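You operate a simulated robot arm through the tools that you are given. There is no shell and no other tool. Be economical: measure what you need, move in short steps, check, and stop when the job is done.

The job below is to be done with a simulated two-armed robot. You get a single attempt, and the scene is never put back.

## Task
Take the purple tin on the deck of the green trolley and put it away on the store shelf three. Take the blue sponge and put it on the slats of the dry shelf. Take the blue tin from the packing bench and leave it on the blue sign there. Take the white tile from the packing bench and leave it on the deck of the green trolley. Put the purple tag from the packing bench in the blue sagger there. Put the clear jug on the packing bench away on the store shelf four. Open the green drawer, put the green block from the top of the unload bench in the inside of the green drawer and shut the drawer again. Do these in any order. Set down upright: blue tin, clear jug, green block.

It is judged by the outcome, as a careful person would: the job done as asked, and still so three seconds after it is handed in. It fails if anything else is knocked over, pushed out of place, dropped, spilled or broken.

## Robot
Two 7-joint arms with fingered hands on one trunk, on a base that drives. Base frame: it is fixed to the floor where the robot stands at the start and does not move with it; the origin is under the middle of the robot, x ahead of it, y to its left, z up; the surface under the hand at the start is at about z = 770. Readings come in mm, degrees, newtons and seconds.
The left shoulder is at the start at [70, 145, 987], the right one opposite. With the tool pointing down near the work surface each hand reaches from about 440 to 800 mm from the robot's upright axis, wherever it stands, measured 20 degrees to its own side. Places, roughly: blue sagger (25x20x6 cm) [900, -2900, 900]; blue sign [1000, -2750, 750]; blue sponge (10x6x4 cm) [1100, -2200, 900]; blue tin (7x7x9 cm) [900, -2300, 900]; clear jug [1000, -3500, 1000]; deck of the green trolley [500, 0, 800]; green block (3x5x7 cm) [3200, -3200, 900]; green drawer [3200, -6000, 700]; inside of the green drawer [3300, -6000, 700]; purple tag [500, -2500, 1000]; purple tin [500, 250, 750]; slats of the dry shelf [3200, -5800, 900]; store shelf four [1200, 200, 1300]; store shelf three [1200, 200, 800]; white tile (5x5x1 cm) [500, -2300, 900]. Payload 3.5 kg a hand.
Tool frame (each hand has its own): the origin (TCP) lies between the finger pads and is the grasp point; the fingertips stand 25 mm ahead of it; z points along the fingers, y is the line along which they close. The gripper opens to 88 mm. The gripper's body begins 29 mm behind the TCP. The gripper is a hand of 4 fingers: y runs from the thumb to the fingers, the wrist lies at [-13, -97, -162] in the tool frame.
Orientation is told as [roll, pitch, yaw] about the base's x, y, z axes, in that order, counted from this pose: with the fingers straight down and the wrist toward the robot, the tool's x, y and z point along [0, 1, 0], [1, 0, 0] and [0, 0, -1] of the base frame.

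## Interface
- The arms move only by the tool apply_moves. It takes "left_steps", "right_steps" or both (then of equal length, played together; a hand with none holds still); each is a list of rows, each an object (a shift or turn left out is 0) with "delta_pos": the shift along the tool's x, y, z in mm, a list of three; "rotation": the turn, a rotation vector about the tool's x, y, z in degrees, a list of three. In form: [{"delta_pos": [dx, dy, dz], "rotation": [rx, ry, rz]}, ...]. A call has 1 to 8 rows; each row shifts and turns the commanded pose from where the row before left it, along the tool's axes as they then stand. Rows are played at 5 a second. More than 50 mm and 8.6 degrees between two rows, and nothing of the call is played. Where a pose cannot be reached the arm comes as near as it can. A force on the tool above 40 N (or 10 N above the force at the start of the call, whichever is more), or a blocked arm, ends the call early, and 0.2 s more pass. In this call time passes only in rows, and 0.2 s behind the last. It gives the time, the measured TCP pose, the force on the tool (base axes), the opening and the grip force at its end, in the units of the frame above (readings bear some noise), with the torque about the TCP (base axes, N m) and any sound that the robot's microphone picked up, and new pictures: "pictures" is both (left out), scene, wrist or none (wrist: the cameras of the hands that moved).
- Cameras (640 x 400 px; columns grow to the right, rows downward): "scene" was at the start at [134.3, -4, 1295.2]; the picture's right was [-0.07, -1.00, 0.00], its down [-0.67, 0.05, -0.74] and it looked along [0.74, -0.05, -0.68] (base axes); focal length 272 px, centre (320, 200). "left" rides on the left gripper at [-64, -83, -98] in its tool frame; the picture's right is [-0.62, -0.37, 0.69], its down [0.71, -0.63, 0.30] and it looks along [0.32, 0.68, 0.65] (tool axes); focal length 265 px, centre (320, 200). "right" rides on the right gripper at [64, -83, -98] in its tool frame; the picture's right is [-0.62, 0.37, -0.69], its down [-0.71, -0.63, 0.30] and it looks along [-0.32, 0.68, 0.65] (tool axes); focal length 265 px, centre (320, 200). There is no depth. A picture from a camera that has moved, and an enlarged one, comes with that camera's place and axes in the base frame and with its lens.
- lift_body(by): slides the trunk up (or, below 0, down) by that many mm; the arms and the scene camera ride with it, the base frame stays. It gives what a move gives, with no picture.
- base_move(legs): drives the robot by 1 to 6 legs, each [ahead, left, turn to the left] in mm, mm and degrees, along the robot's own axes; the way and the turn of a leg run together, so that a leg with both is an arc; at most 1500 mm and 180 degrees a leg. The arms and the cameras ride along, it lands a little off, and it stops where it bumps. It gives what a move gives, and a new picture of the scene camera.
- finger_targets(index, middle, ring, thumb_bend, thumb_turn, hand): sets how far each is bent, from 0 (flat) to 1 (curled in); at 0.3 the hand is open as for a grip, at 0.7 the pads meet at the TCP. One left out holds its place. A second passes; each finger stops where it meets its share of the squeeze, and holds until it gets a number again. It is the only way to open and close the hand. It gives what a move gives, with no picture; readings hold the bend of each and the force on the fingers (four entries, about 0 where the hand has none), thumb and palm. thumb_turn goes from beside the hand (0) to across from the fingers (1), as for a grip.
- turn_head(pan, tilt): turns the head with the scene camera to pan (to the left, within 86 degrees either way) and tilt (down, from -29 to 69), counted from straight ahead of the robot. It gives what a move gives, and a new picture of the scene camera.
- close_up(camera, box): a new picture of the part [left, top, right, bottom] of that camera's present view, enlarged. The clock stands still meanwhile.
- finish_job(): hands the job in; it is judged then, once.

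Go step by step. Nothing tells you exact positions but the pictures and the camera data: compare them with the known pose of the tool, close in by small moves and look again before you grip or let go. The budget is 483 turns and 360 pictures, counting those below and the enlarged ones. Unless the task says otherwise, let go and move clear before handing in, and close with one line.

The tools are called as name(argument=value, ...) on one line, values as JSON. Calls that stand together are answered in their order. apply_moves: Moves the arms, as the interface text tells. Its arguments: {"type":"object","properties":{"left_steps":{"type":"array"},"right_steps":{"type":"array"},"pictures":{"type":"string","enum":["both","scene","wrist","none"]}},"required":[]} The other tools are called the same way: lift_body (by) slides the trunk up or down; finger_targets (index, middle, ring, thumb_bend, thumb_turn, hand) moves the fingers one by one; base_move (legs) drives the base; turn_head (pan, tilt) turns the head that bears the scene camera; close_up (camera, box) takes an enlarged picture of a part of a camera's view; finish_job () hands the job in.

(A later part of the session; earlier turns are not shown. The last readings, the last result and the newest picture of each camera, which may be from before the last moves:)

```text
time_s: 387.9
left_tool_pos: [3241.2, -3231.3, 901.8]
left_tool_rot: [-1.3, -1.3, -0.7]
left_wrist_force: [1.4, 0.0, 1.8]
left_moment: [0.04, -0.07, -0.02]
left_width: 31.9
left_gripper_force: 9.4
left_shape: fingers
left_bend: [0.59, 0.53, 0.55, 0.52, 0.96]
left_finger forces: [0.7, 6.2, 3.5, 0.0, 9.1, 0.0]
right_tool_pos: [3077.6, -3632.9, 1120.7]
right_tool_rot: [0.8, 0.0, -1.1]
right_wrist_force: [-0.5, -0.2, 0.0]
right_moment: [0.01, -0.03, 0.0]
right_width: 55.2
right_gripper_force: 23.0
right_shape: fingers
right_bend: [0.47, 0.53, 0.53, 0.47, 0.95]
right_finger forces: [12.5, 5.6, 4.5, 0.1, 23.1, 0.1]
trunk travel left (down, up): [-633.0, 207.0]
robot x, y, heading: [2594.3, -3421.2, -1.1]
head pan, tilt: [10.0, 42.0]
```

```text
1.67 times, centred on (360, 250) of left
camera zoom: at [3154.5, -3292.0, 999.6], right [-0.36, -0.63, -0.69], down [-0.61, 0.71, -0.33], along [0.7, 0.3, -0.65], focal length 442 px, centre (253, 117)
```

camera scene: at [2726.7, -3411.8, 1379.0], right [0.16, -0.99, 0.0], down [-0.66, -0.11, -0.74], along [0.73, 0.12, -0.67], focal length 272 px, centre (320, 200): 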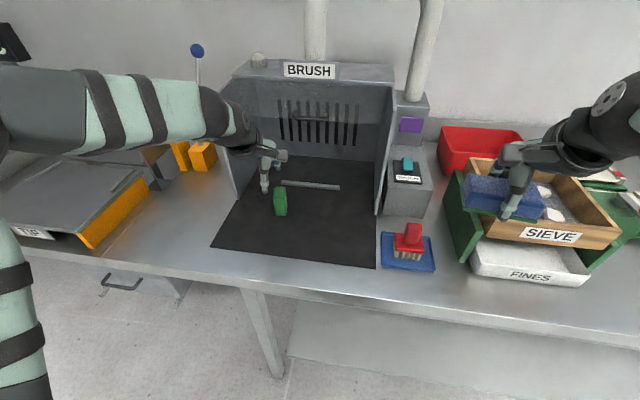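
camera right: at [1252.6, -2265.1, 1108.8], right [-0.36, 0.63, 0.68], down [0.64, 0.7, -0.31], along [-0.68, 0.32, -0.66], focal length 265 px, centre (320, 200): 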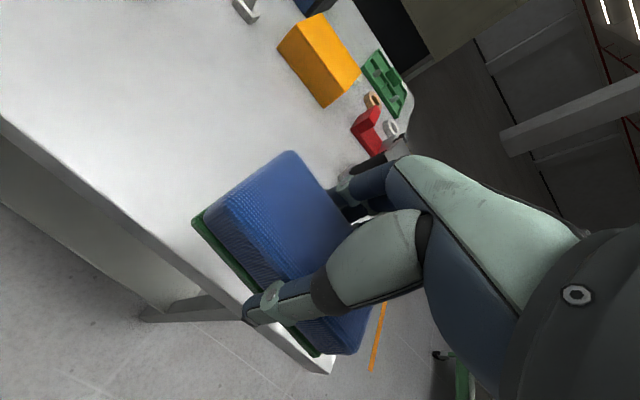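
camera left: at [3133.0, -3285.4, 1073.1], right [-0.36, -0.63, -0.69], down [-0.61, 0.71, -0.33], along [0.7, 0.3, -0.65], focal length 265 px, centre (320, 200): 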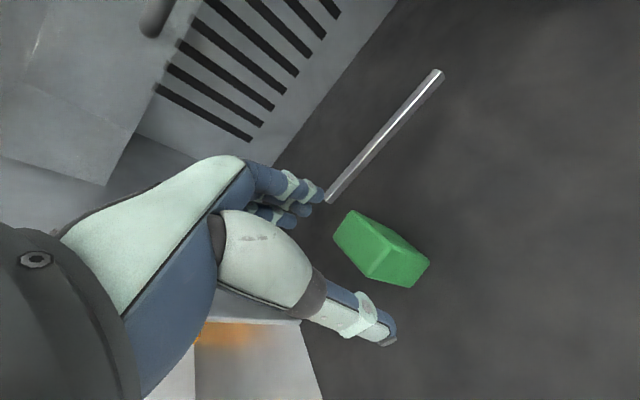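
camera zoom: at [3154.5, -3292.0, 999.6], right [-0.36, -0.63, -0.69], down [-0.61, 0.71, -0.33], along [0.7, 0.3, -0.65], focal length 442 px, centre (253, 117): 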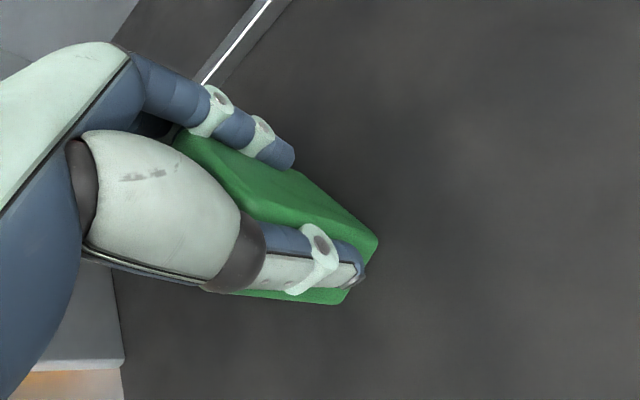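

Held by middle, ring and thumb, with the index along its side. I squeeze more and lift.

finger_targets(hand="left", middle=0.75, ring=0.75, thumb_bend=0.7)

apply_moves(left_steps=[{"delta_pos": [0, 0, -10]}, {"delta_pos": [0, 0, -25]}, {"delta_pos": [0, -20, -35]}, {"delta_pos": [0, -40, -20]}, {"delta_pos": [0, -40, -20]}, {"delta_pos": [0, -40, 0]}, {"delta_pos": [0, 0, 0]}], pictures="wrist")

```text
time_s: 388.9
left_tool_pos: [3242.8, -3230.5, 902.0]
left_tool_rot: [-1.3, -1.3, -0.8]
left_wrist_force: [1.8, 0.3, 3.9]
left_moment: [0.12, -0.13, -0.09]
left_width: 31.2
left_gripper_force: 19.5
left_shape: fingers
left_bend: [0.6, 0.56, 0.59, 0.54, 0.93]
left_finger forces: [0.1, 9.8, 10.2, 0.0, 18.4, 0.0]
right_tool_pos: [3077.2, -3634.4, 1120.1]
right_tool_rot: [0.9, 0.0, -1.0]
right_wrist_force: [0.1, -0.7, -0.6]
right_moment: [0.01, -0.02, 0.02]
right_width: 55.4
right_gripper_force: 22.8
right_shape: fingers
right_bend: [0.47, 0.53, 0.53, 0.47, 0.95]
right_finger forces: [12.5, 5.6, 4.5, 0.1, 23.0, 0.0]
trunk travel left (down, up): [-633.0, 207.0]
robot x, y, heading: [2594.8, -3423.8, -0.8]
head pan, tilt: [10.0, 42.0]
```

```text
time_s: 390.6
left_tool_pos: [3097.1, -3225.5, 1008.4]
left_tool_rot: [-1.3, -1.3, -0.6]
left_wrist_force: [0.2, 0.2, -1.3]
left_moment: [-0.01, 0.05, -0.02]
left_width: 31.7
left_gripper_force: 18.2
left_shape: fingers
left_bend: [0.6, 0.57, 0.61, 0.54, 0.92]
left_finger forces: [0.1, 9.4, 9.2, 0.0, 18.6, 0.0]
right_tool_pos: [3078.6, -3634.0, 1120.1]
right_tool_rot: [0.7, 0.0, -1.1]
right_wrist_force: [-0.1, 0.0, -1.1]
right_moment: [-0.03, -0.02, 0.01]
right_width: 55.6
right_gripper_force: 22.8
right_shape: fingers
right_bend: [0.47, 0.53, 0.53, 0.47, 0.95]
right_finger forces: [12.5, 5.6, 4.6, 0.0, 22.9, 0.1]
trunk travel left (down, up): [-633.0, 207.0]
robot x, y, heading: [2596.5, -3426.7, -0.7]
head pan, tilt: [10.0, 42.0]
camera left: at [3010.7, -3286.9, 1106.1], right [-0.36, -0.63, -0.69], down [-0.62, 0.71, -0.33], along [0.7, 0.3, -0.65], focal length 265 px, centre (320, 200)
```

left: 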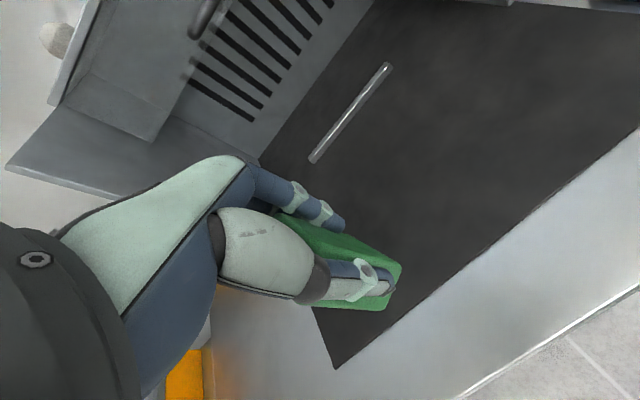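

The block is held. I drive south along the aisle toward the dry shelf and drawer.

base_move(legs=[[-350, 0, 0.8], [0, -1200, 0]])

turn_head(pan=-40, tilt=15)

```text
time_s: 398.5
left_tool_pos: [2740.1, -4403.5, 1008.4]
left_tool_rot: [-1.4, -1.2, 0.5]
left_wrist_force: [0.8, 0.2, -1.4]
left_moment: [-0.01, -0.01, 0.01]
left_width: 31.5
left_gripper_force: 18.3
left_shape: fingers
left_bend: [0.6, 0.57, 0.61, 0.54, 0.92]
left_finger forces: [0.1, 9.5, 9.2, 0.1, 18.4, 0.0]
right_tool_pos: [2729.3, -4813.9, 1120.5]
right_tool_rot: [0.8, 0.0, 0.1]
right_wrist_force: [0.8, -0.5, -0.7]
right_moment: [0.01, -0.01, -0.02]
right_width: 55.4
right_gripper_force: 22.3
right_shape: fingers
right_bend: [0.47, 0.53, 0.53, 0.47, 0.95]
right_finger forces: [12.5, 5.5, 4.5, 0.0, 23.0, 0.0]
trunk travel left (down, up): [-633.0, 207.0]
robot x, y, heading: [2237.0, -4614.3, 0.2]
head pan, tilt: [10.0, 42.0]
camera scene: at [2374.3, -4598.1, 1378.9], right [0.18, -0.98, 0.0], down [-0.66, -0.12, -0.74], along [0.73, 0.13, -0.67], focal length 272 px, centre (320, 200)
```

scene: 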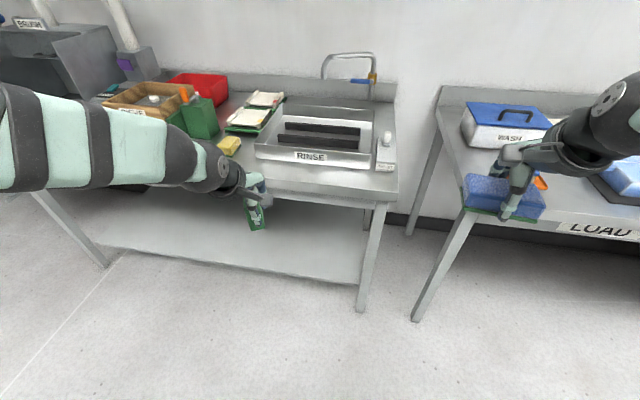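

```text
time_s: 399.7
left_tool_pos: [2741.2, -4404.1, 1008.0]
left_tool_rot: [-1.4, -1.2, 0.4]
left_wrist_force: [-0.2, 0.5, 0.3]
left_moment: [-0.02, 0.02, -0.01]
left_width: 31.5
left_gripper_force: 18.4
left_shape: fingers
left_bend: [0.6, 0.57, 0.61, 0.54, 0.92]
left_finger forces: [0.1, 9.4, 9.2, 0.1, 18.5, 0.0]
right_tool_pos: [2728.1, -4813.1, 1120.1]
right_tool_rot: [0.7, 0.0, 0.1]
right_wrist_force: [0.3, 0.2, -0.1]
right_moment: [0.03, 0.0, -0.02]
right_width: 55.5
right_gripper_force: 22.4
right_shape: fingers
right_bend: [0.47, 0.53, 0.53, 0.47, 0.95]
right_finger forces: [12.5, 5.5, 4.6, 0.1, 23.1, 0.0]
trunk travel left (down, up): [-633.0, 207.0]
robot x, y, heading: [2241.1, -4611.3, 0.4]
head pan, tilt: [-40.0, 15.0]
camera scene: at [2363.9, -4672.8, 1421.4], right [-0.64, -0.77, 0.0], down [-0.2, 0.17, -0.97], along [0.74, -0.62, -0.26], focal length 272 px, centre (320, 200)
```

scene: 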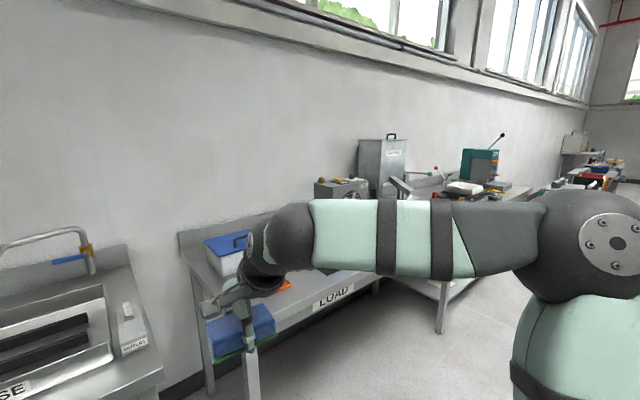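

base_move(legs=[[0, -1150, 0]])

turn_head(pan=0, tilt=32)

```text
time_s: 405.6
left_tool_pos: [2750.1, -5562.7, 1007.9]
left_tool_rot: [-1.3, -1.2, 1.0]
left_wrist_force: [1.2, 0.5, -1.2]
left_moment: [-0.01, 0.02, 0.0]
left_width: 31.5
left_gripper_force: 18.6
left_shape: fingers
left_bend: [0.6, 0.57, 0.61, 0.54, 0.92]
left_finger forces: [0.0, 9.4, 9.2, 0.1, 18.5, 0.1]
right_tool_pos: [2741.5, -5971.0, 1120.5]
right_tool_rot: [0.8, -0.1, 0.6]
right_wrist_force: [-1.0, -0.3, -0.2]
right_moment: [-0.03, -0.02, 0.02]
right_width: 55.5
right_gripper_force: 22.6
right_shape: fingers
right_bend: [0.47, 0.53, 0.53, 0.47, 0.95]
right_finger forces: [12.4, 5.6, 4.4, 0.1, 23.0, 0.1]
trunk travel left (down, up): [-633.0, 207.0]
robot x, y, heading: [2249.6, -5779.1, 1.1]
head pan, tilt: [-40.0, 15.0]
camera scene: at [2375.5, -5834.4, 1421.4], right [-0.63, -0.78, 0.0], down [-0.2, 0.16, -0.97], along [0.75, -0.61, -0.26], focal length 272 px, centre (320, 200)
```

scene: 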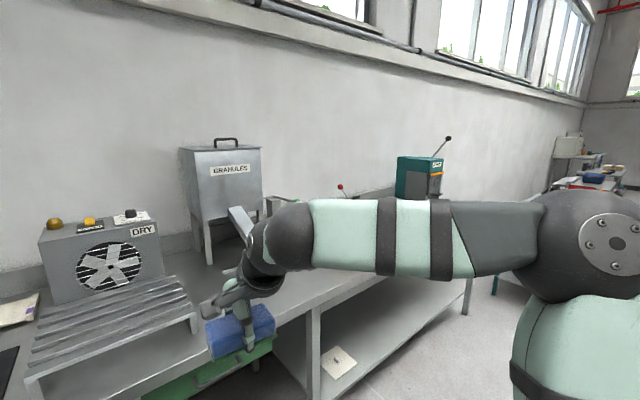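

```text
time_s: 406.7
left_tool_pos: [2749.5, -5562.4, 1007.9]
left_tool_rot: [-1.3, -1.2, 0.9]
left_wrist_force: [0.1, 0.3, -0.6]
left_moment: [0.03, 0.01, -0.03]
left_width: 31.6
left_gripper_force: 18.5
left_shape: fingers
left_bend: [0.6, 0.57, 0.61, 0.54, 0.92]
left_finger forces: [0.2, 9.4, 9.2, 0.0, 18.5, 0.0]
right_tool_pos: [2741.9, -5971.5, 1119.2]
right_tool_rot: [0.8, 0.1, 0.6]
right_wrist_force: [0.6, -0.2, -0.2]
right_moment: [-0.02, 0.04, 0.01]
right_width: 55.4
right_gripper_force: 22.6
right_shape: fingers
right_bend: [0.47, 0.53, 0.53, 0.47, 0.95]
right_finger forces: [12.5, 5.6, 4.4, 0.1, 23.0, 0.0]
trunk travel left (down, up): [-633.0, 207.0]
robot x, y, heading: [2249.3, -5778.1, 0.8]
head pan, tilt: [0.0, 32.0]
camera scene: at [2392.7, -5774.4, 1394.1], right [0.01, -1.0, 0.0], down [-0.53, -0.01, -0.85], along [0.85, 0.01, -0.53], focal length 272 px, centre (320, 200)
```

scene: 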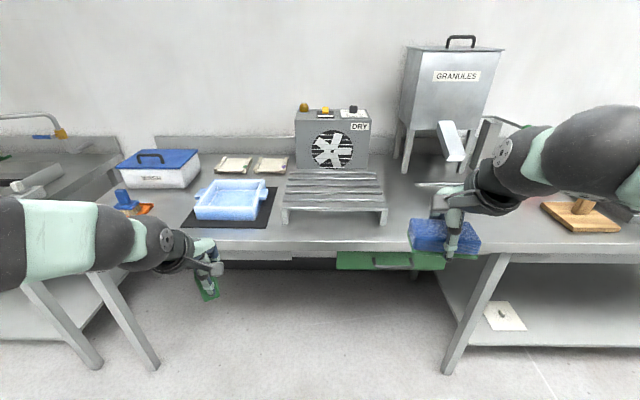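

The DRY slats are centred near [3268,-5825] and the green drawer is under the bench below. I bring the sponge over the slats.

apply_moves(left_steps=[{"delta_pos": [0, 0, -40]}, {"delta_pos": [0, -10, -30]}], pictures="none")

base_move(legs=[[415, 148, -0.8]])

```text
time_s: 407.3
left_tool_pos: [2738.8, -5559.2, 1076.5]
left_tool_rot: [-1.4, -1.2, 1.0]
left_wrist_force: [0.4, 0.1, -1.4]
left_moment: [-0.02, 0.0, -0.02]
left_width: 31.5
left_gripper_force: 18.8
left_shape: fingers
left_bend: [0.6, 0.57, 0.61, 0.54, 0.92]
left_finger forces: [0.0, 9.3, 9.1, 0.0, 18.2, 0.1]
right_tool_pos: [2741.0, -5969.5, 1119.7]
right_tool_rot: [0.7, -0.1, 0.6]
right_wrist_force: [0.2, 0.0, 0.0]
right_moment: [0.01, 0.0, -0.05]
right_width: 55.5
right_gripper_force: 22.9
right_shape: fingers
right_bend: [0.47, 0.53, 0.53, 0.47, 0.95]
right_finger forces: [12.5, 5.5, 4.5, 0.0, 22.9, 0.0]
trunk travel left (down, up): [-633.0, 207.0]
robot x, y, heading: [2253.8, -5778.0, 0.9]
head pan, tilt: [0.0, 32.0]
```

```text
time_s: 409.9
left_tool_pos: [3155.6, -5417.1, 1077.0]
left_tool_rot: [-1.3, -1.4, 0.2]
left_wrist_force: [0.0, -0.3, -0.6]
left_moment: [-0.01, -0.01, -0.04]
left_width: 31.4
left_gripper_force: 18.3
left_shape: fingers
left_bend: [0.6, 0.57, 0.61, 0.54, 0.92]
left_finger forces: [0.0, 9.3, 9.0, 0.1, 18.3, 0.0]
right_tool_pos: [3152.1, -5827.9, 1120.7]
right_tool_rot: [0.8, 0.0, -0.2]
right_wrist_force: [-0.3, 0.0, 0.7]
right_moment: [-0.04, 0.04, -0.01]
right_width: 55.4
right_gripper_force: 23.1
right_shape: fingers
right_bend: [0.47, 0.53, 0.53, 0.47, 0.95]
right_finger forces: [12.5, 5.6, 4.5, 0.1, 23.0, 0.0]
trunk travel left (down, up): [-633.0, 207.0]
robot x, y, heading: [2664.0, -5628.6, 0.2]
head pan, tilt: [0.0, 32.0]
camera scene: at [2805.6, -5625.6, 1394.1], right [0.0, -1.0, 0.0], down [-0.53, 0.0, -0.85], along [0.85, 0.0, -0.53], focal length 272 px, centre (320, 200)
```

scene: 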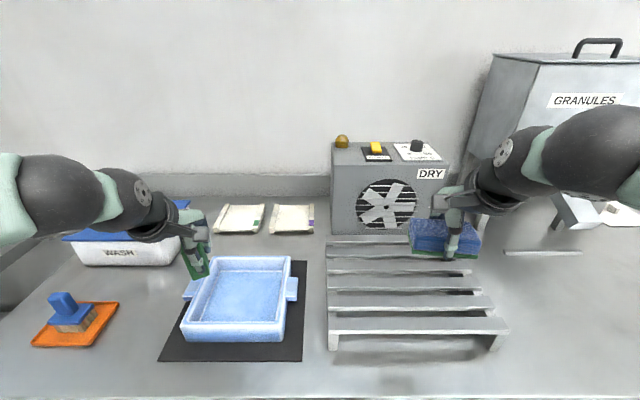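

Slat tops are at z≈902. I move the sponge over the middle and lower it.

apply_moves(right_steps=[{"delta_pos": [0, 35, 0]}, {"delta_pos": [0, 35, 0]}, {"delta_pos": [0, 0, 45]}, {"delta_pos": [0, 0, 45]}, {"delta_pos": [0, 0, 45]}, {"delta_pos": [0, 0, 25]}, {"delta_pos": [0, 0, 0]}])

```text
time_s: 411.5
left_tool_pos: [3155.7, -5417.5, 1077.2]
left_tool_rot: [-1.4, -1.2, 0.2]
left_wrist_force: [-0.9, 0.6, -0.6]
left_moment: [-0.05, -0.04, -0.01]
left_width: 31.4
left_gripper_force: 17.8
left_shape: fingers
left_bend: [0.6, 0.57, 0.61, 0.54, 0.92]
left_finger forces: [0.0, 9.3, 9.0, 0.0, 18.3, 0.0]
right_tool_pos: [3223.3, -5824.5, 958.9]
right_tool_rot: [0.8, 0.0, -0.2]
right_wrist_force: [-0.5, -0.1, -1.8]
right_moment: [0.01, 0.01, -0.01]
right_width: 55.1
right_gripper_force: 22.5
right_shape: fingers
right_bend: [0.47, 0.53, 0.53, 0.47, 0.95]
right_finger forces: [12.3, 5.5, 4.3, 0.0, 22.3, 0.0]
trunk travel left (down, up): [-633.0, 207.0]
robot x, y, heading: [2663.8, -5626.4, 0.1]
head pan, tilt: [0.0, 32.0]
camera scene: at [2806.0, -5625.3, 1394.1], right [0.0, -1.0, 0.0], down [-0.53, 0.0, -0.85], along [0.85, 0.0, -0.53], focal length 272 px, centre (320, 200)
camera right: at [3141.3, -5761.9, 1058.6], right [0.37, -0.63, 0.68], down [-0.63, -0.71, -0.31], along [0.68, -0.32, -0.66], focal length 265 px, centre (320, 200)
```

scene: 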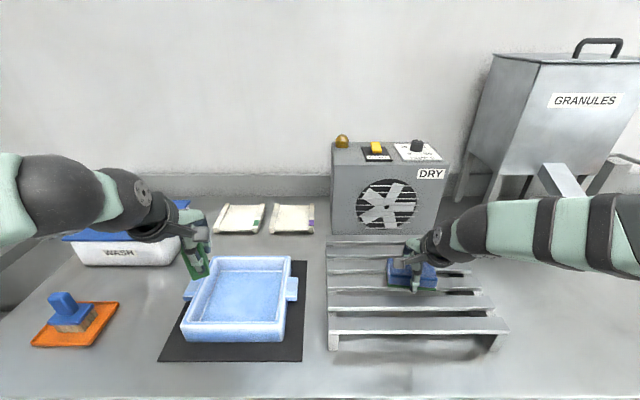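
right: 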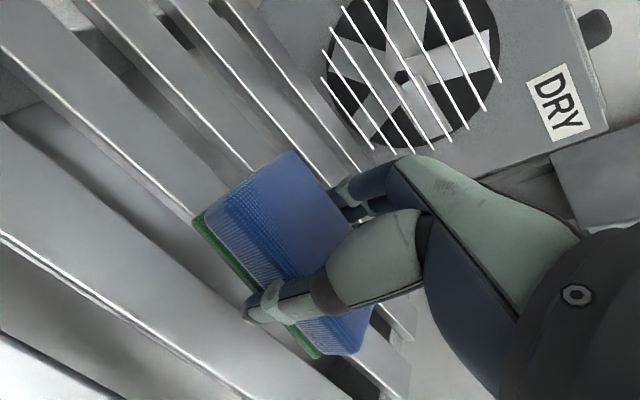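

close_up(camera="scene", box=[320, 225, 520, 355])

```text
3.08 times, centred on (420, 290) of scene
camera zoom: at [2806.0, -5625.3, 1394.1], right [0.0, -1.0, 0.0], down [-0.53, 0.0, -0.85], along [0.85, 0.0, -0.53], focal length 836 px, centre (12, -77)
```

zoom: 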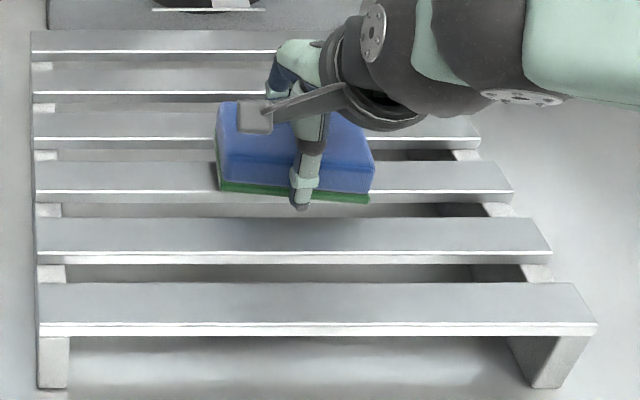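

Sponge should bridge two slats; shifting 12 mm toward me does that. Then I lower to contact.

apply_moves(right_steps=[{"delta_pos": [0, -12, 0]}, {"delta_pos": [0, 0, 6]}, {"delta_pos": [0, 0, 5]}, {"delta_pos": [0, 0, 4]}, {"delta_pos": [0, 0, 3]}, {"delta_pos": [0, 0, 0]}], pictures="none")

close_up(camera="right", box=[150, 120, 420, 400])

```text
time_s: 412.9
left_tool_pos: [3150.8, -5416.3, 1079.7]
left_tool_rot: [-1.3, -1.4, 0.2]
left_wrist_force: [0.0, -0.6, -0.8]
left_moment: [-0.03, 0.0, -0.02]
left_width: 31.4
left_gripper_force: 18.1
left_shape: fingers
left_bend: [0.6, 0.57, 0.61, 0.54, 0.92]
left_finger forces: [0.0, 9.3, 9.0, 0.0, 18.3, 0.0]
right_tool_pos: [3209.1, -5824.9, 947.9]
right_tool_rot: [0.8, -1.0, -0.4]
right_wrist_force: [3.2, -4.7, 34.9]
right_moment: [-0.24, -1.0, 0.05]
right_width: 55.3
right_gripper_force: 31.5
right_shape: fingers
right_bend: [0.47, 0.51, 0.53, 0.47, 0.95]
right_finger forces: [12.5, 18.4, 5.9, 0.0, 25.0, 0.0]
trunk travel left (down, up): [-633.0, 207.0]
robot x, y, heading: [2669.1, -5629.8, 0.2]
head pan, tilt: [0.0, 32.0]
```

```text
1.43 times, centred on (285, 260) of right
camera zoom: at [3125.9, -5761.4, 1047.2], right [0.35, -0.63, 0.69], down [-0.63, -0.71, -0.33], along [0.69, -0.32, -0.65], focal length 379 px, centre (370, 114)
```

zoom: 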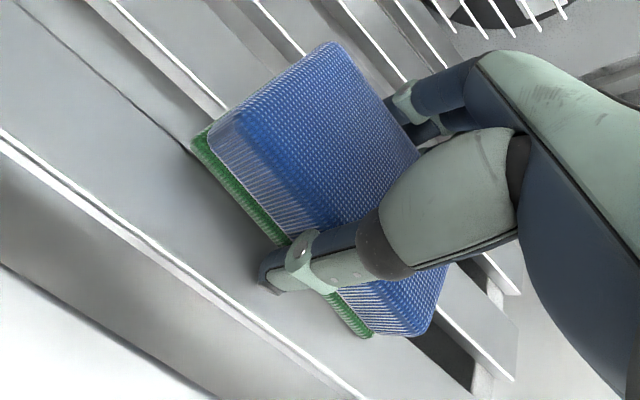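

apply_moves(right_steps=[{"delta_pos": [0, 0, -3]}, {"delta_pos": [0, 0, 0]}], pictures="none")

finger_targets(hand="right", index=0.28, middle=0.28, ring=0.28, thumb_bend=0.28)

apply_moves(right_steps=[{"delta_pos": [0, 0, -15]}, {"delta_pos": [0, 0, -35]}, {"delta_pos": [0, 0, -40]}, {"delta_pos": [0, 0, -40]}, {"delta_pos": [0, -40, 0]}, {"delta_pos": [0, 0, 0]}])

```text
time_s: 413.5
left_tool_pos: [3153.1, -5416.6, 1077.1]
left_tool_rot: [-1.3, -1.4, 0.2]
left_wrist_force: [-1.0, -0.2, -1.1]
left_moment: [-0.03, 0.01, -0.02]
left_width: 31.7
left_gripper_force: 18.2
left_shape: fingers
left_bend: [0.6, 0.57, 0.61, 0.54, 0.92]
left_finger forces: [0.0, 9.3, 8.9, 0.1, 18.3, 0.1]
right_tool_pos: [3209.6, -5825.0, 950.2]
right_tool_rot: [0.8, -0.6, -0.1]
right_wrist_force: [3.1, -3.2, 27.4]
right_moment: [-0.13, -0.82, 0.04]
right_width: 55.8
right_gripper_force: 28.0
right_shape: fingers
right_bend: [0.47, 0.51, 0.53, 0.47, 0.95]
right_finger forces: [13.2, 13.5, 5.8, 0.0, 23.4, 0.1]
trunk travel left (down, up): [-633.0, 207.0]
robot x, y, heading: [2662.0, -5625.4, -0.0]
head pan, tilt: [0.0, 32.0]
```

```text
time_s: 414.5
left_tool_pos: [3154.7, -5417.7, 1076.9]
left_tool_rot: [-1.3, -1.2, 0.2]
left_wrist_force: [-0.2, 0.2, -0.5]
left_moment: [-0.02, -0.02, 0.03]
left_width: 31.5
left_gripper_force: 18.3
left_shape: fingers
left_bend: [0.6, 0.57, 0.61, 0.54, 0.92]
left_finger forces: [0.0, 9.3, 9.0, 0.0, 18.3, 0.1]
right_tool_pos: [3207.5, -5825.1, 944.6]
right_tool_rot: [0.9, 0.1, -0.2]
right_wrist_force: [-2.3, 0.5, 4.4]
right_moment: [-0.02, -0.21, -0.01]
right_width: 88.3
right_gripper_force: 2.2
right_shape: fingers
right_bend: [0.28, 0.29, 0.28, 0.28, 0.97]
right_finger forces: [0.0, 4.3, 0.0, 0.0, 0.1, 0.0]
trunk travel left (down, up): [-633.0, 207.0]
robot x, y, heading: [2666.3, -5625.5, -0.1]
head pan, tilt: [0.0, 32.0]
```

```text
time_s: 415.9
left_tool_pos: [3157.0, -5417.4, 1077.3]
left_tool_rot: [-1.3, -1.2, 0.3]
left_wrist_force: [0.3, -0.1, -0.1]
left_moment: [-0.03, 0.01, -0.02]
left_width: 31.3
left_gripper_force: 18.2
left_shape: fingers
left_bend: [0.6, 0.57, 0.61, 0.54, 0.92]
left_finger forces: [0.1, 9.3, 9.1, 0.0, 18.2, 0.0]
right_tool_pos: [3170.7, -5827.7, 1074.0]
right_tool_rot: [0.8, 0.1, -0.1]
right_wrist_force: [0.4, 0.1, 0.3]
right_moment: [0.0, -0.02, -0.01]
right_width: 88.4
right_gripper_force: 0.2
right_shape: fingers
right_bend: [0.28, 0.28, 0.28, 0.28, 0.97]
right_finger forces: [0.0, 0.0, 0.0, 0.0, 0.0, 0.1]
trunk travel left (down, up): [-633.0, 207.0]
robot x, y, heading: [2667.0, -5627.5, -0.2]
head pan, tilt: [0.0, 32.0]
camera scene: at [2807.5, -5625.7, 1393.9], right [0.0, -1.0, 0.0], down [-0.53, 0.0, -0.85], along [0.85, 0.0, -0.53], focal length 272 px, centre (320, 200)
camera right: at [3088.3, -5764.5, 1174.6], right [0.37, -0.63, 0.68], down [-0.63, -0.71, -0.31], along [0.68, -0.32, -0.66], focal length 265 px, centre (320, 200)
```

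scene: 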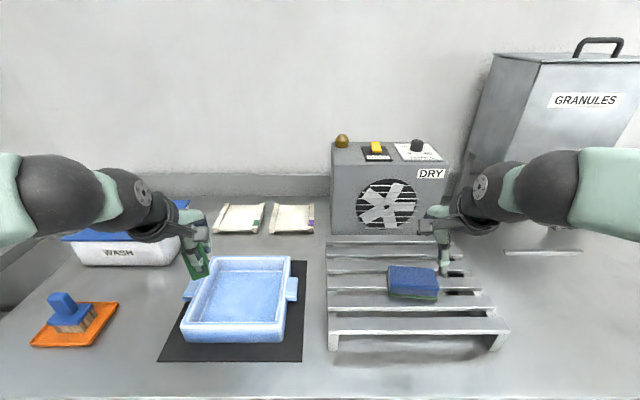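
right: 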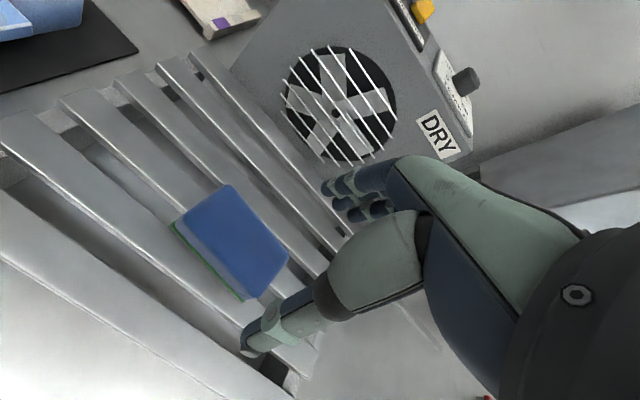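

The sponge lies on the slats. I back off and lower the trunk to look at the green drawer.

base_move(legs=[[-450, -150, 0]])

lift_body(by=-250)

turn_head(pan=-15, tilt=25)

```text
time_s: 418.8
left_tool_pos: [2698.1, -5568.5, 1076.0]
left_tool_rot: [-1.3, -1.2, 0.0]
left_wrist_force: [1.1, -0.7, -1.2]
left_moment: [0.01, -0.01, 0.04]
left_width: 31.5
left_gripper_force: 18.8
left_shape: fingers
left_bend: [0.6, 0.57, 0.61, 0.54, 0.92]
left_finger forces: [0.0, 9.4, 9.0, 0.0, 18.4, 0.0]
right_tool_pos: [2708.4, -5977.9, 1073.9]
right_tool_rot: [0.8, 0.1, -0.4]
right_wrist_force: [-0.4, 0.4, 0.6]
right_moment: [-0.02, -0.01, -0.01]
right_width: 88.4
right_gripper_force: 0.1
right_shape: fingers
right_bend: [0.28, 0.28, 0.28, 0.28, 0.97]
right_finger forces: [0.0, 0.0, 0.0, 0.1, 0.0, 0.1]
trunk travel left (down, up): [-633.0, 207.0]
robot x, y, heading: [2204.3, -5777.5, -0.3]
head pan, tilt: [0.0, 32.0]
camera scene: at [2347.0, -5773.7, 1394.0], right [0.0, -1.0, 0.0], down [-0.53, 0.0, -0.85], along [0.85, 0.0, -0.53], focal length 272 px, centre (320, 200)
```

scene: 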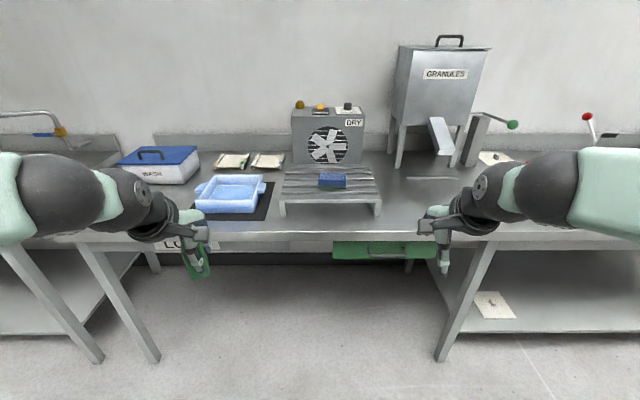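

```text
time_s: 421.4
left_tool_pos: [2696.7, -5567.5, 827.8]
left_tool_rot: [-1.4, -1.2, 0.0]
left_wrist_force: [0.5, 0.9, -1.1]
left_moment: [-0.02, 0.01, 0.03]
left_width: 31.3
left_gripper_force: 18.6
left_shape: fingers
left_bend: [0.6, 0.57, 0.61, 0.54, 0.92]
left_finger forces: [0.0, 9.3, 9.0, 0.0, 18.3, 0.1]
right_tool_pos: [2708.6, -5977.4, 825.2]
right_tool_rot: [0.8, 0.1, -0.5]
right_wrist_force: [-0.4, 0.0, -0.6]
right_moment: [0.0, 0.01, 0.01]
right_width: 88.3
right_gripper_force: 0.1
right_shape: fingers
right_bend: [0.28, 0.28, 0.28, 0.28, 0.97]
right_finger forces: [0.0, 0.0, 0.1, 0.0, 0.0, 0.0]
trunk travel left (down, up): [-383.0, 457.0]
robot x, y, heading: [2204.1, -5774.3, -0.2]
head pan, tilt: [0.0, 32.0]
```

```text
time_s: 422.1
left_tool_pos: [2697.6, -5566.6, 827.2]
left_tool_rot: [-1.3, -1.2, 0.0]
left_wrist_force: [-0.6, 0.2, -1.0]
left_moment: [-0.02, 0.01, -0.01]
left_width: 31.5
left_gripper_force: 18.2
left_shape: fingers
left_bend: [0.6, 0.57, 0.61, 0.54, 0.92]
left_finger forces: [0.0, 9.3, 9.1, 0.1, 18.3, 0.0]
right_tool_pos: [2709.9, -5976.3, 825.4]
right_tool_rot: [0.9, -0.1, -0.4]
right_wrist_force: [0.1, 0.3, -0.3]
right_moment: [-0.03, 0.01, -0.01]
right_width: 88.5
right_gripper_force: 0.1
right_shape: fingers
right_bend: [0.28, 0.28, 0.28, 0.28, 0.97]
right_finger forces: [0.1, 0.1, 0.0, 0.0, 0.0, 0.0]
trunk travel left (down, up): [-383.0, 457.0]
robot x, y, heading: [2202.2, -5775.9, -0.4]
head pan, tilt: [-15.0, 25.0]
camera scene: at [2345.8, -5797.6, 1155.1], right [-0.26, -0.97, 0.0], down [-0.41, 0.11, -0.91], along [0.87, -0.24, -0.42], focal length 272 px, centre (320, 200)
```

scene: 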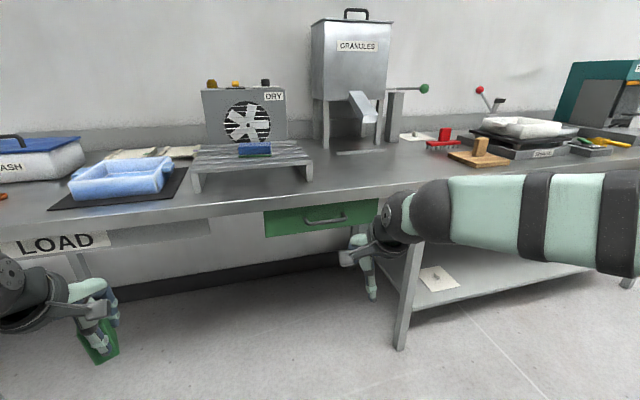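

close_up(camera="scene", box=[240, 180, 400, 260])

```text
4.00 times, centred on (320, 220) of scene
camera zoom: at [2345.8, -5797.6, 1155.1], right [-0.26, -0.97, 0.0], down [-0.41, 0.11, -0.91], along [0.87, -0.24, -0.42], focal length 1087 px, centre (320, 120)
```

zoom: 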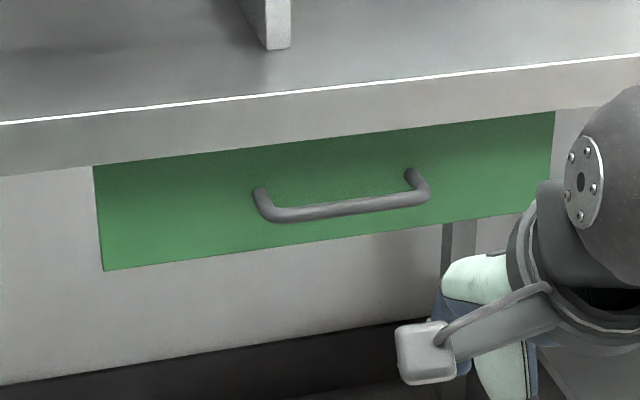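

The drawer handle is a horizontal bar near [2985,-5993,775]. I pitch the right hand about 60° forward and open it for gripping the bar.

apply_moves(right_steps=[{"rotation": [-8.5, 0, 0]}, {"rotation": [-8.5, 0, 0]}, {"rotation": [-8.5, 0, 0]}, {"rotation": [-8.5, 0, 0]}, {"rotation": [-8.5, 0, 0]}, {"rotation": [-8.5, 0, 0]}, {"rotation": [-8.5, 0, 0]}, {"delta_pos": [0, 0, 0]}], pictures="none")

base_move(legs=[[150, -20, 0.3]])

close_up(camera="right", box=[0, 0, 640, 400])

```text
time_s: 423.9
left_tool_pos: [2696.8, -5569.7, 827.3]
left_tool_rot: [-1.2, -1.2, -0.1]
left_wrist_force: [-0.1, 0.4, -1.4]
left_moment: [-0.04, 0.0, 0.01]
left_width: 31.5
left_gripper_force: 18.4
left_shape: fingers
left_bend: [0.6, 0.57, 0.61, 0.54, 0.92]
left_finger forces: [0.0, 9.2, 9.2, 0.0, 18.3, 0.0]
right_tool_pos: [2708.7, -5977.7, 825.6]
right_tool_rot: [1.8, -59.5, -2.1]
right_wrist_force: [1.2, -1.2, -0.1]
right_moment: [-0.03, 0.01, 0.02]
right_width: 88.4
right_gripper_force: 0.1
right_shape: fingers
right_bend: [0.28, 0.28, 0.28, 0.28, 0.97]
right_finger forces: [0.1, 0.1, 0.0, 0.0, 0.0, 0.1]
trunk travel left (down, up): [-383.0, 457.0]
robot x, y, heading: [2202.6, -5775.7, -0.2]
head pan, tilt: [-15.0, 25.0]
```

```text
time_s: 425.3
left_tool_pos: [2847.5, -5584.9, 826.4]
left_tool_rot: [-1.3, -1.2, 0.2]
left_wrist_force: [0.0, -0.4, -2.1]
left_moment: [-0.02, -0.02, -0.01]
left_width: 31.5
left_gripper_force: 18.4
left_shape: fingers
left_bend: [0.6, 0.57, 0.61, 0.54, 0.92]
left_finger forces: [0.0, 9.3, 9.1, 0.1, 18.3, 0.0]
right_tool_pos: [2861.4, -5994.7, 823.9]
right_tool_rot: [1.5, -59.4, -1.7]
right_wrist_force: [0.7, -0.1, -0.4]
right_moment: [0.04, 0.0, -0.02]
right_width: 88.4
right_gripper_force: 0.0
right_shape: fingers
right_bend: [0.28, 0.28, 0.28, 0.28, 0.97]
right_finger forces: [0.0, 0.1, 0.0, 0.0, 0.1, 0.0]
trunk travel left (down, up): [-383.0, 457.0]
robot x, y, heading: [2353.7, -5794.5, 0.2]
head pan, tilt: [-15.0, 25.0]
camera scene: at [2497.3, -5817.3, 1155.0], right [-0.26, -0.97, 0.0], down [-0.41, 0.11, -0.91], along [0.88, -0.23, -0.42], focal length 272 px, centre (320, 200)
```

scene: 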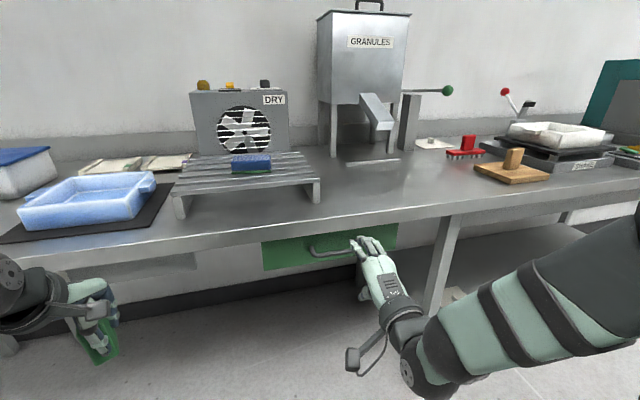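

```text
1.00 times, centred on (320, 200) of right (not enlarged: the box is as wide or as high as the picture)
camera zoom: at [2735.0, -5930.0, 804.2], right [-0.41, -0.63, 0.66], down [-0.06, -0.7, -0.71], along [0.91, -0.33, 0.25], focal length 265 px, centre (320, 200)
```

zoom: 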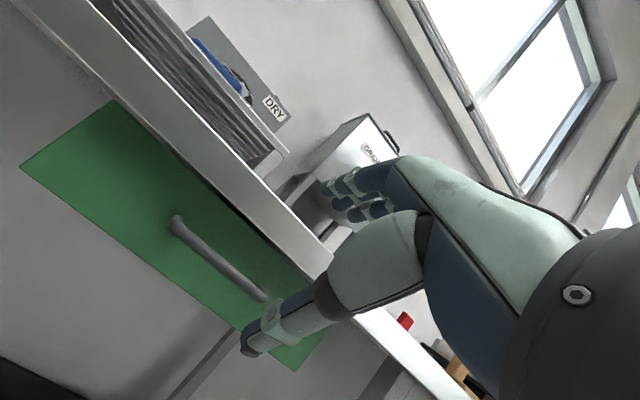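

apply_moves(right_steps=[{"rotation": [-8, 0, 0]}, {"rotation": [-8, 0, 0]}, {"rotation": [-8, 0, 0]}, {"delta_pos": [0, -31, 3.5]}, {"delta_pos": [0, -31, 3.5]}, {"delta_pos": [0, 0, 0]}], pictures="none")

finger_targets(hand="right", index=0.38, middle=0.38, ring=0.38, thumb_bend=0.38)

turn_head(pan=-20, tilt=35)

close_up(camera="right", box=[0, 0, 640, 400])

```text
time_s: 426.7
left_tool_pos: [2846.9, -5585.1, 827.2]
left_tool_rot: [-1.4, -1.2, 0.3]
left_wrist_force: [0.5, -0.4, -1.2]
left_moment: [0.0, -0.03, 0.03]
left_width: 31.3
left_gripper_force: 18.3
left_shape: fingers
left_bend: [0.6, 0.57, 0.61, 0.54, 0.92]
left_finger forces: [0.1, 9.3, 9.1, 0.0, 18.4, 0.1]
right_tool_pos: [2861.5, -5995.0, 818.9]
right_tool_rot: [7.1, -83.4, -7.0]
right_wrist_force: [-0.2, -0.2, -0.3]
right_moment: [0.03, 0.01, -0.02]
right_width: 88.3
right_gripper_force: 0.1
right_shape: fingers
right_bend: [0.28, 0.28, 0.28, 0.28, 0.97]
right_finger forces: [0.0, 0.1, 0.0, 0.0, 0.1, 0.0]
right hand out of reach, approached as far as the arm can: row 4, 5
trunk travel left (down, up): [-383.0, 457.0]
robot x, y, heading: [2354.8, -5794.7, 0.1]
head pan, tilt: [-15.0, 25.0]
```

```text
time_s: 427.7
left_tool_pos: [2846.7, -5584.0, 827.4]
left_tool_rot: [-1.3, -1.2, 0.4]
left_wrist_force: [1.0, -0.2, -0.7]
left_moment: [-0.04, 0.03, 0.01]
left_width: 31.1
left_gripper_force: 18.0
left_shape: fingers
left_bend: [0.6, 0.57, 0.61, 0.54, 0.92]
left_finger forces: [0.1, 9.3, 9.2, 0.0, 18.2, 0.1]
right_tool_pos: [2862.2, -5994.8, 820.1]
right_tool_rot: [7.1, -83.4, -7.0]
right_wrist_force: [0.0, -0.1, -0.4]
right_moment: [-0.04, 0.0, -0.03]
right_width: 68.6
right_gripper_force: 0.1
right_shape: fingers
right_bend: [0.38, 0.38, 0.38, 0.38, 0.97]
right_finger forces: [0.0, 0.0, 0.0, 0.1, 0.0, 0.0]
trunk travel left (down, up): [-383.0, 457.0]
robot x, y, heading: [2356.4, -5793.5, 0.0]
head pan, tilt: [-15.0, 25.0]
```

```text
time_s: 428.4
left_tool_pos: [2846.2, -5585.4, 827.4]
left_tool_rot: [-1.3, -1.2, 0.3]
left_wrist_force: [0.3, -0.6, -0.5]
left_moment: [0.03, 0.01, 0.0]
left_width: 31.5
left_gripper_force: 18.2
left_shape: fingers
left_bend: [0.6, 0.57, 0.61, 0.54, 0.92]
left_finger forces: [0.0, 9.3, 9.1, 0.1, 18.3, 0.1]
right_tool_pos: [2862.9, -5994.2, 819.4]
right_tool_rot: [6.9, -83.3, -7.0]
right_wrist_force: [-0.2, 0.1, 0.0]
right_moment: [-0.01, 0.0, 0.02]
right_width: 68.4
right_gripper_force: 0.0
right_shape: fingers
right_bend: [0.38, 0.38, 0.38, 0.38, 0.97]
right_finger forces: [0.0, 0.0, 0.0, 0.0, 0.0, 0.0]
trunk travel left (down, up): [-383.0, 457.0]
robot x, y, heading: [2358.7, -5795.3, -0.0]
head pan, tilt: [-20.0, 35.0]
camera scene: at [2490.1, -5823.4, 1139.5], right [-0.34, -0.94, 0.0], down [-0.54, 0.2, -0.82], along [0.77, -0.28, -0.57], focal length 272 px, centre (320, 200)
```

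scene: 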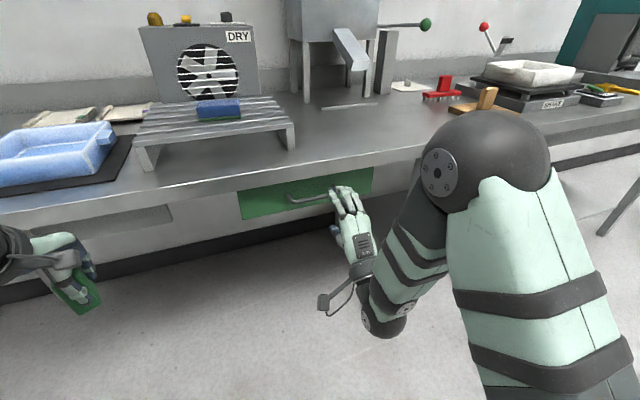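

```text
1.00 times, centred on (320, 200) of right (not enlarged: the box is as wide or as high as the picture)
camera zoom: at [2755.5, -5928.8, 749.0], right [-0.65, -0.62, 0.44], down [0.23, -0.71, -0.67], along [0.73, -0.34, 0.6], focal length 265 px, centre (320, 200)
```

zoom: 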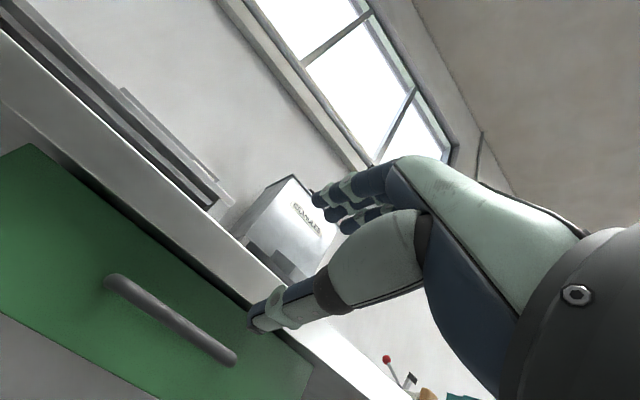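

lift_body(by=-57)

apply_moves(right_steps=[{"delta_pos": [0, 3, 25]}, {"delta_pos": [0, 3, 25]}, {"delta_pos": [0, 0, 0]}])

```text
time_s: 429.4
left_tool_pos: [2846.8, -5585.5, 769.2]
left_tool_rot: [-1.2, -1.2, 0.2]
left_wrist_force: [-0.9, -0.6, -0.7]
left_moment: [-0.03, -0.01, 0.02]
left_width: 31.3
left_gripper_force: 17.9
left_shape: fingers
left_bend: [0.6, 0.57, 0.61, 0.54, 0.92]
left_finger forces: [0.1, 9.3, 9.1, 0.0, 18.3, 0.1]
right_tool_pos: [2861.4, -5994.4, 763.1]
right_tool_rot: [7.0, -83.4, -7.1]
right_wrist_force: [0.5, -0.5, -1.4]
right_moment: [0.03, -0.02, 0.0]
right_width: 68.4
right_gripper_force: 0.0
right_shape: fingers
right_bend: [0.38, 0.38, 0.38, 0.38, 0.97]
right_finger forces: [0.1, 0.1, 0.1, 0.0, 0.0, 0.1]
trunk travel left (down, up): [-326.0, 514.0]
robot x, y, heading: [2356.4, -5796.2, 0.2]
head pan, tilt: [-20.0, 35.0]
```

```text
time_s: 430.2
left_tool_pos: [2847.5, -5585.0, 769.1]
left_tool_rot: [-1.3, -1.2, 0.3]
left_wrist_force: [-0.1, 0.9, -1.0]
left_moment: [0.0, 0.01, 0.0]
left_width: 31.3
left_gripper_force: 18.2
left_shape: fingers
left_bend: [0.6, 0.57, 0.61, 0.54, 0.92]
left_finger forces: [0.1, 9.4, 9.1, 0.1, 18.3, 0.1]
right_tool_pos: [2912.0, -5995.2, 762.0]
right_tool_rot: [7.0, -83.4, -7.3]
right_wrist_force: [-0.1, 0.0, -0.9]
right_moment: [-0.01, 0.0, -0.04]
right_width: 68.5
right_gripper_force: 0.0
right_shape: fingers
right_bend: [0.38, 0.38, 0.38, 0.38, 0.97]
right_finger forces: [0.0, 0.1, 0.0, 0.1, 0.0, 0.1]
trunk travel left (down, up): [-326.0, 514.0]
robot x, y, heading: [2358.7, -5796.5, 0.1]
head pan, tilt: [-20.0, 35.0]
camera scene: at [2489.9, -5823.4, 1082.4], right [-0.34, -0.94, 0.0], down [-0.54, 0.2, -0.82], along [0.77, -0.28, -0.57], focal length 272 px, centre (320, 200)
camera right: at [2806.7, -5928.9, 692.7], right [-0.65, -0.62, 0.44], down [0.23, -0.71, -0.67], along [0.73, -0.34, 0.6], focal length 265 px, centre (320, 200)
```

scene: 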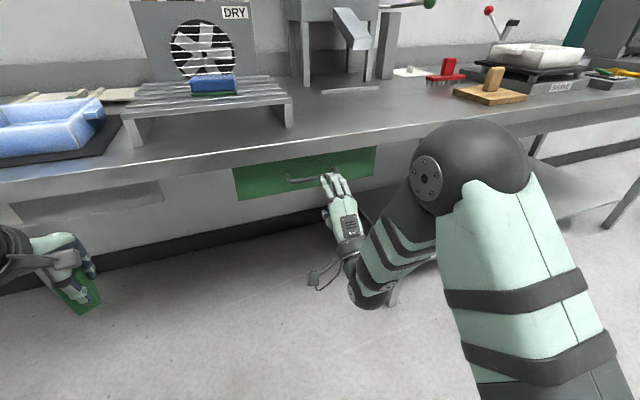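
right: 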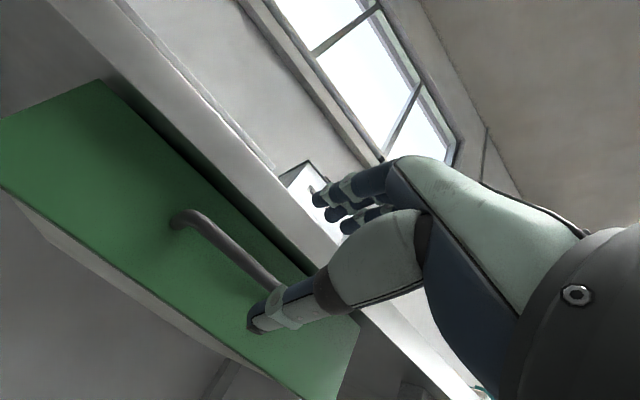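

apply_moves(right_steps=[{"delta_pos": [0, 2.2, 22]}, {"delta_pos": [0, 2.2, 22]}, {"delta_pos": [0, 2, 20]}, {"delta_pos": [0, 1, 14]}, {"delta_pos": [0, 0, 0]}])

close_up(camera="scene", box=[230, 130, 430, 280])

```text
time_s: 431.4
left_tool_pos: [2846.9, -5584.6, 769.8]
left_tool_rot: [-1.3, -1.2, 0.3]
left_wrist_force: [0.1, 0.7, -0.8]
left_moment: [-0.01, -0.02, 0.02]
left_width: 31.7
left_gripper_force: 17.8
left_shape: fingers
left_bend: [0.6, 0.57, 0.61, 0.54, 0.92]
left_finger forces: [0.0, 9.3, 9.1, 0.0, 18.3, 0.0]
right_tool_pos: [2991.0, -5994.8, 761.6]
right_tool_rot: [6.9, -83.4, -7.0]
right_wrist_force: [0.4, -0.2, 0.5]
right_moment: [-0.03, 0.0, -0.01]
right_width: 68.3
right_gripper_force: 0.1
right_shape: fingers
right_bend: [0.38, 0.38, 0.38, 0.38, 0.97]
right_finger forces: [0.0, 0.1, 0.0, 0.1, 0.0, 0.0]
trunk travel left (down, up): [-326.0, 514.0]
robot x, y, heading: [2355.2, -5797.8, 0.1]
head pan, tilt: [-20.0, 35.0]
camera scene: at [2490.0, -5823.4, 1082.4], right [-0.34, -0.94, 0.0], down [-0.54, 0.2, -0.82], along [0.77, -0.28, -0.57], focal length 272 px, centre (320, 200)
camera right: at [2884.0, -5929.4, 692.1], right [-0.65, -0.62, 0.44], down [0.23, -0.71, -0.67], along [0.73, -0.33, 0.6], focal length 265 px, centre (320, 200)
```

scene: 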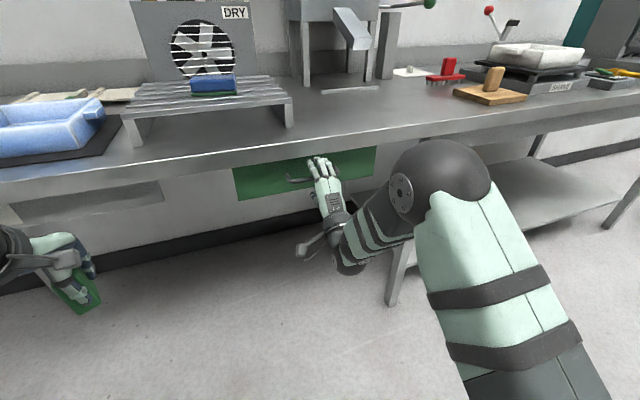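
right: 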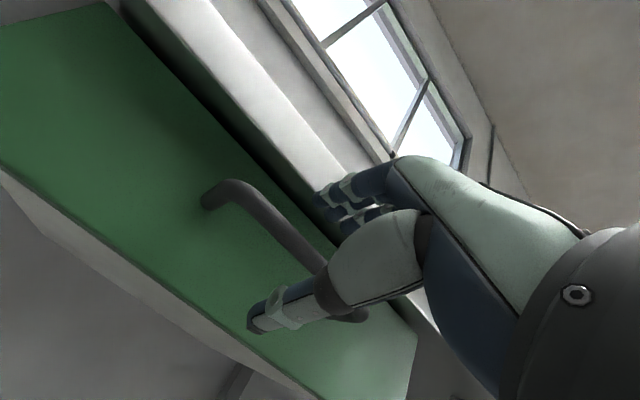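

```text
2.67 times, centred on (330, 205) of scene
camera zoom: at [2490.0, -5823.4, 1082.4], right [-0.34, -0.94, 0.0], down [-0.54, 0.2, -0.82], along [0.77, -0.28, -0.57], focal length 725 px, centre (293, 187)
```

zoom: 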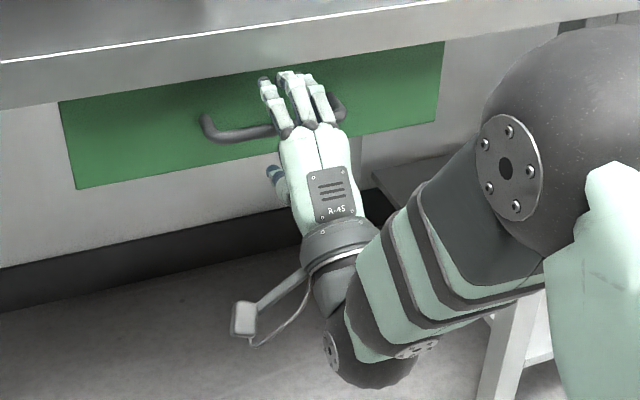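

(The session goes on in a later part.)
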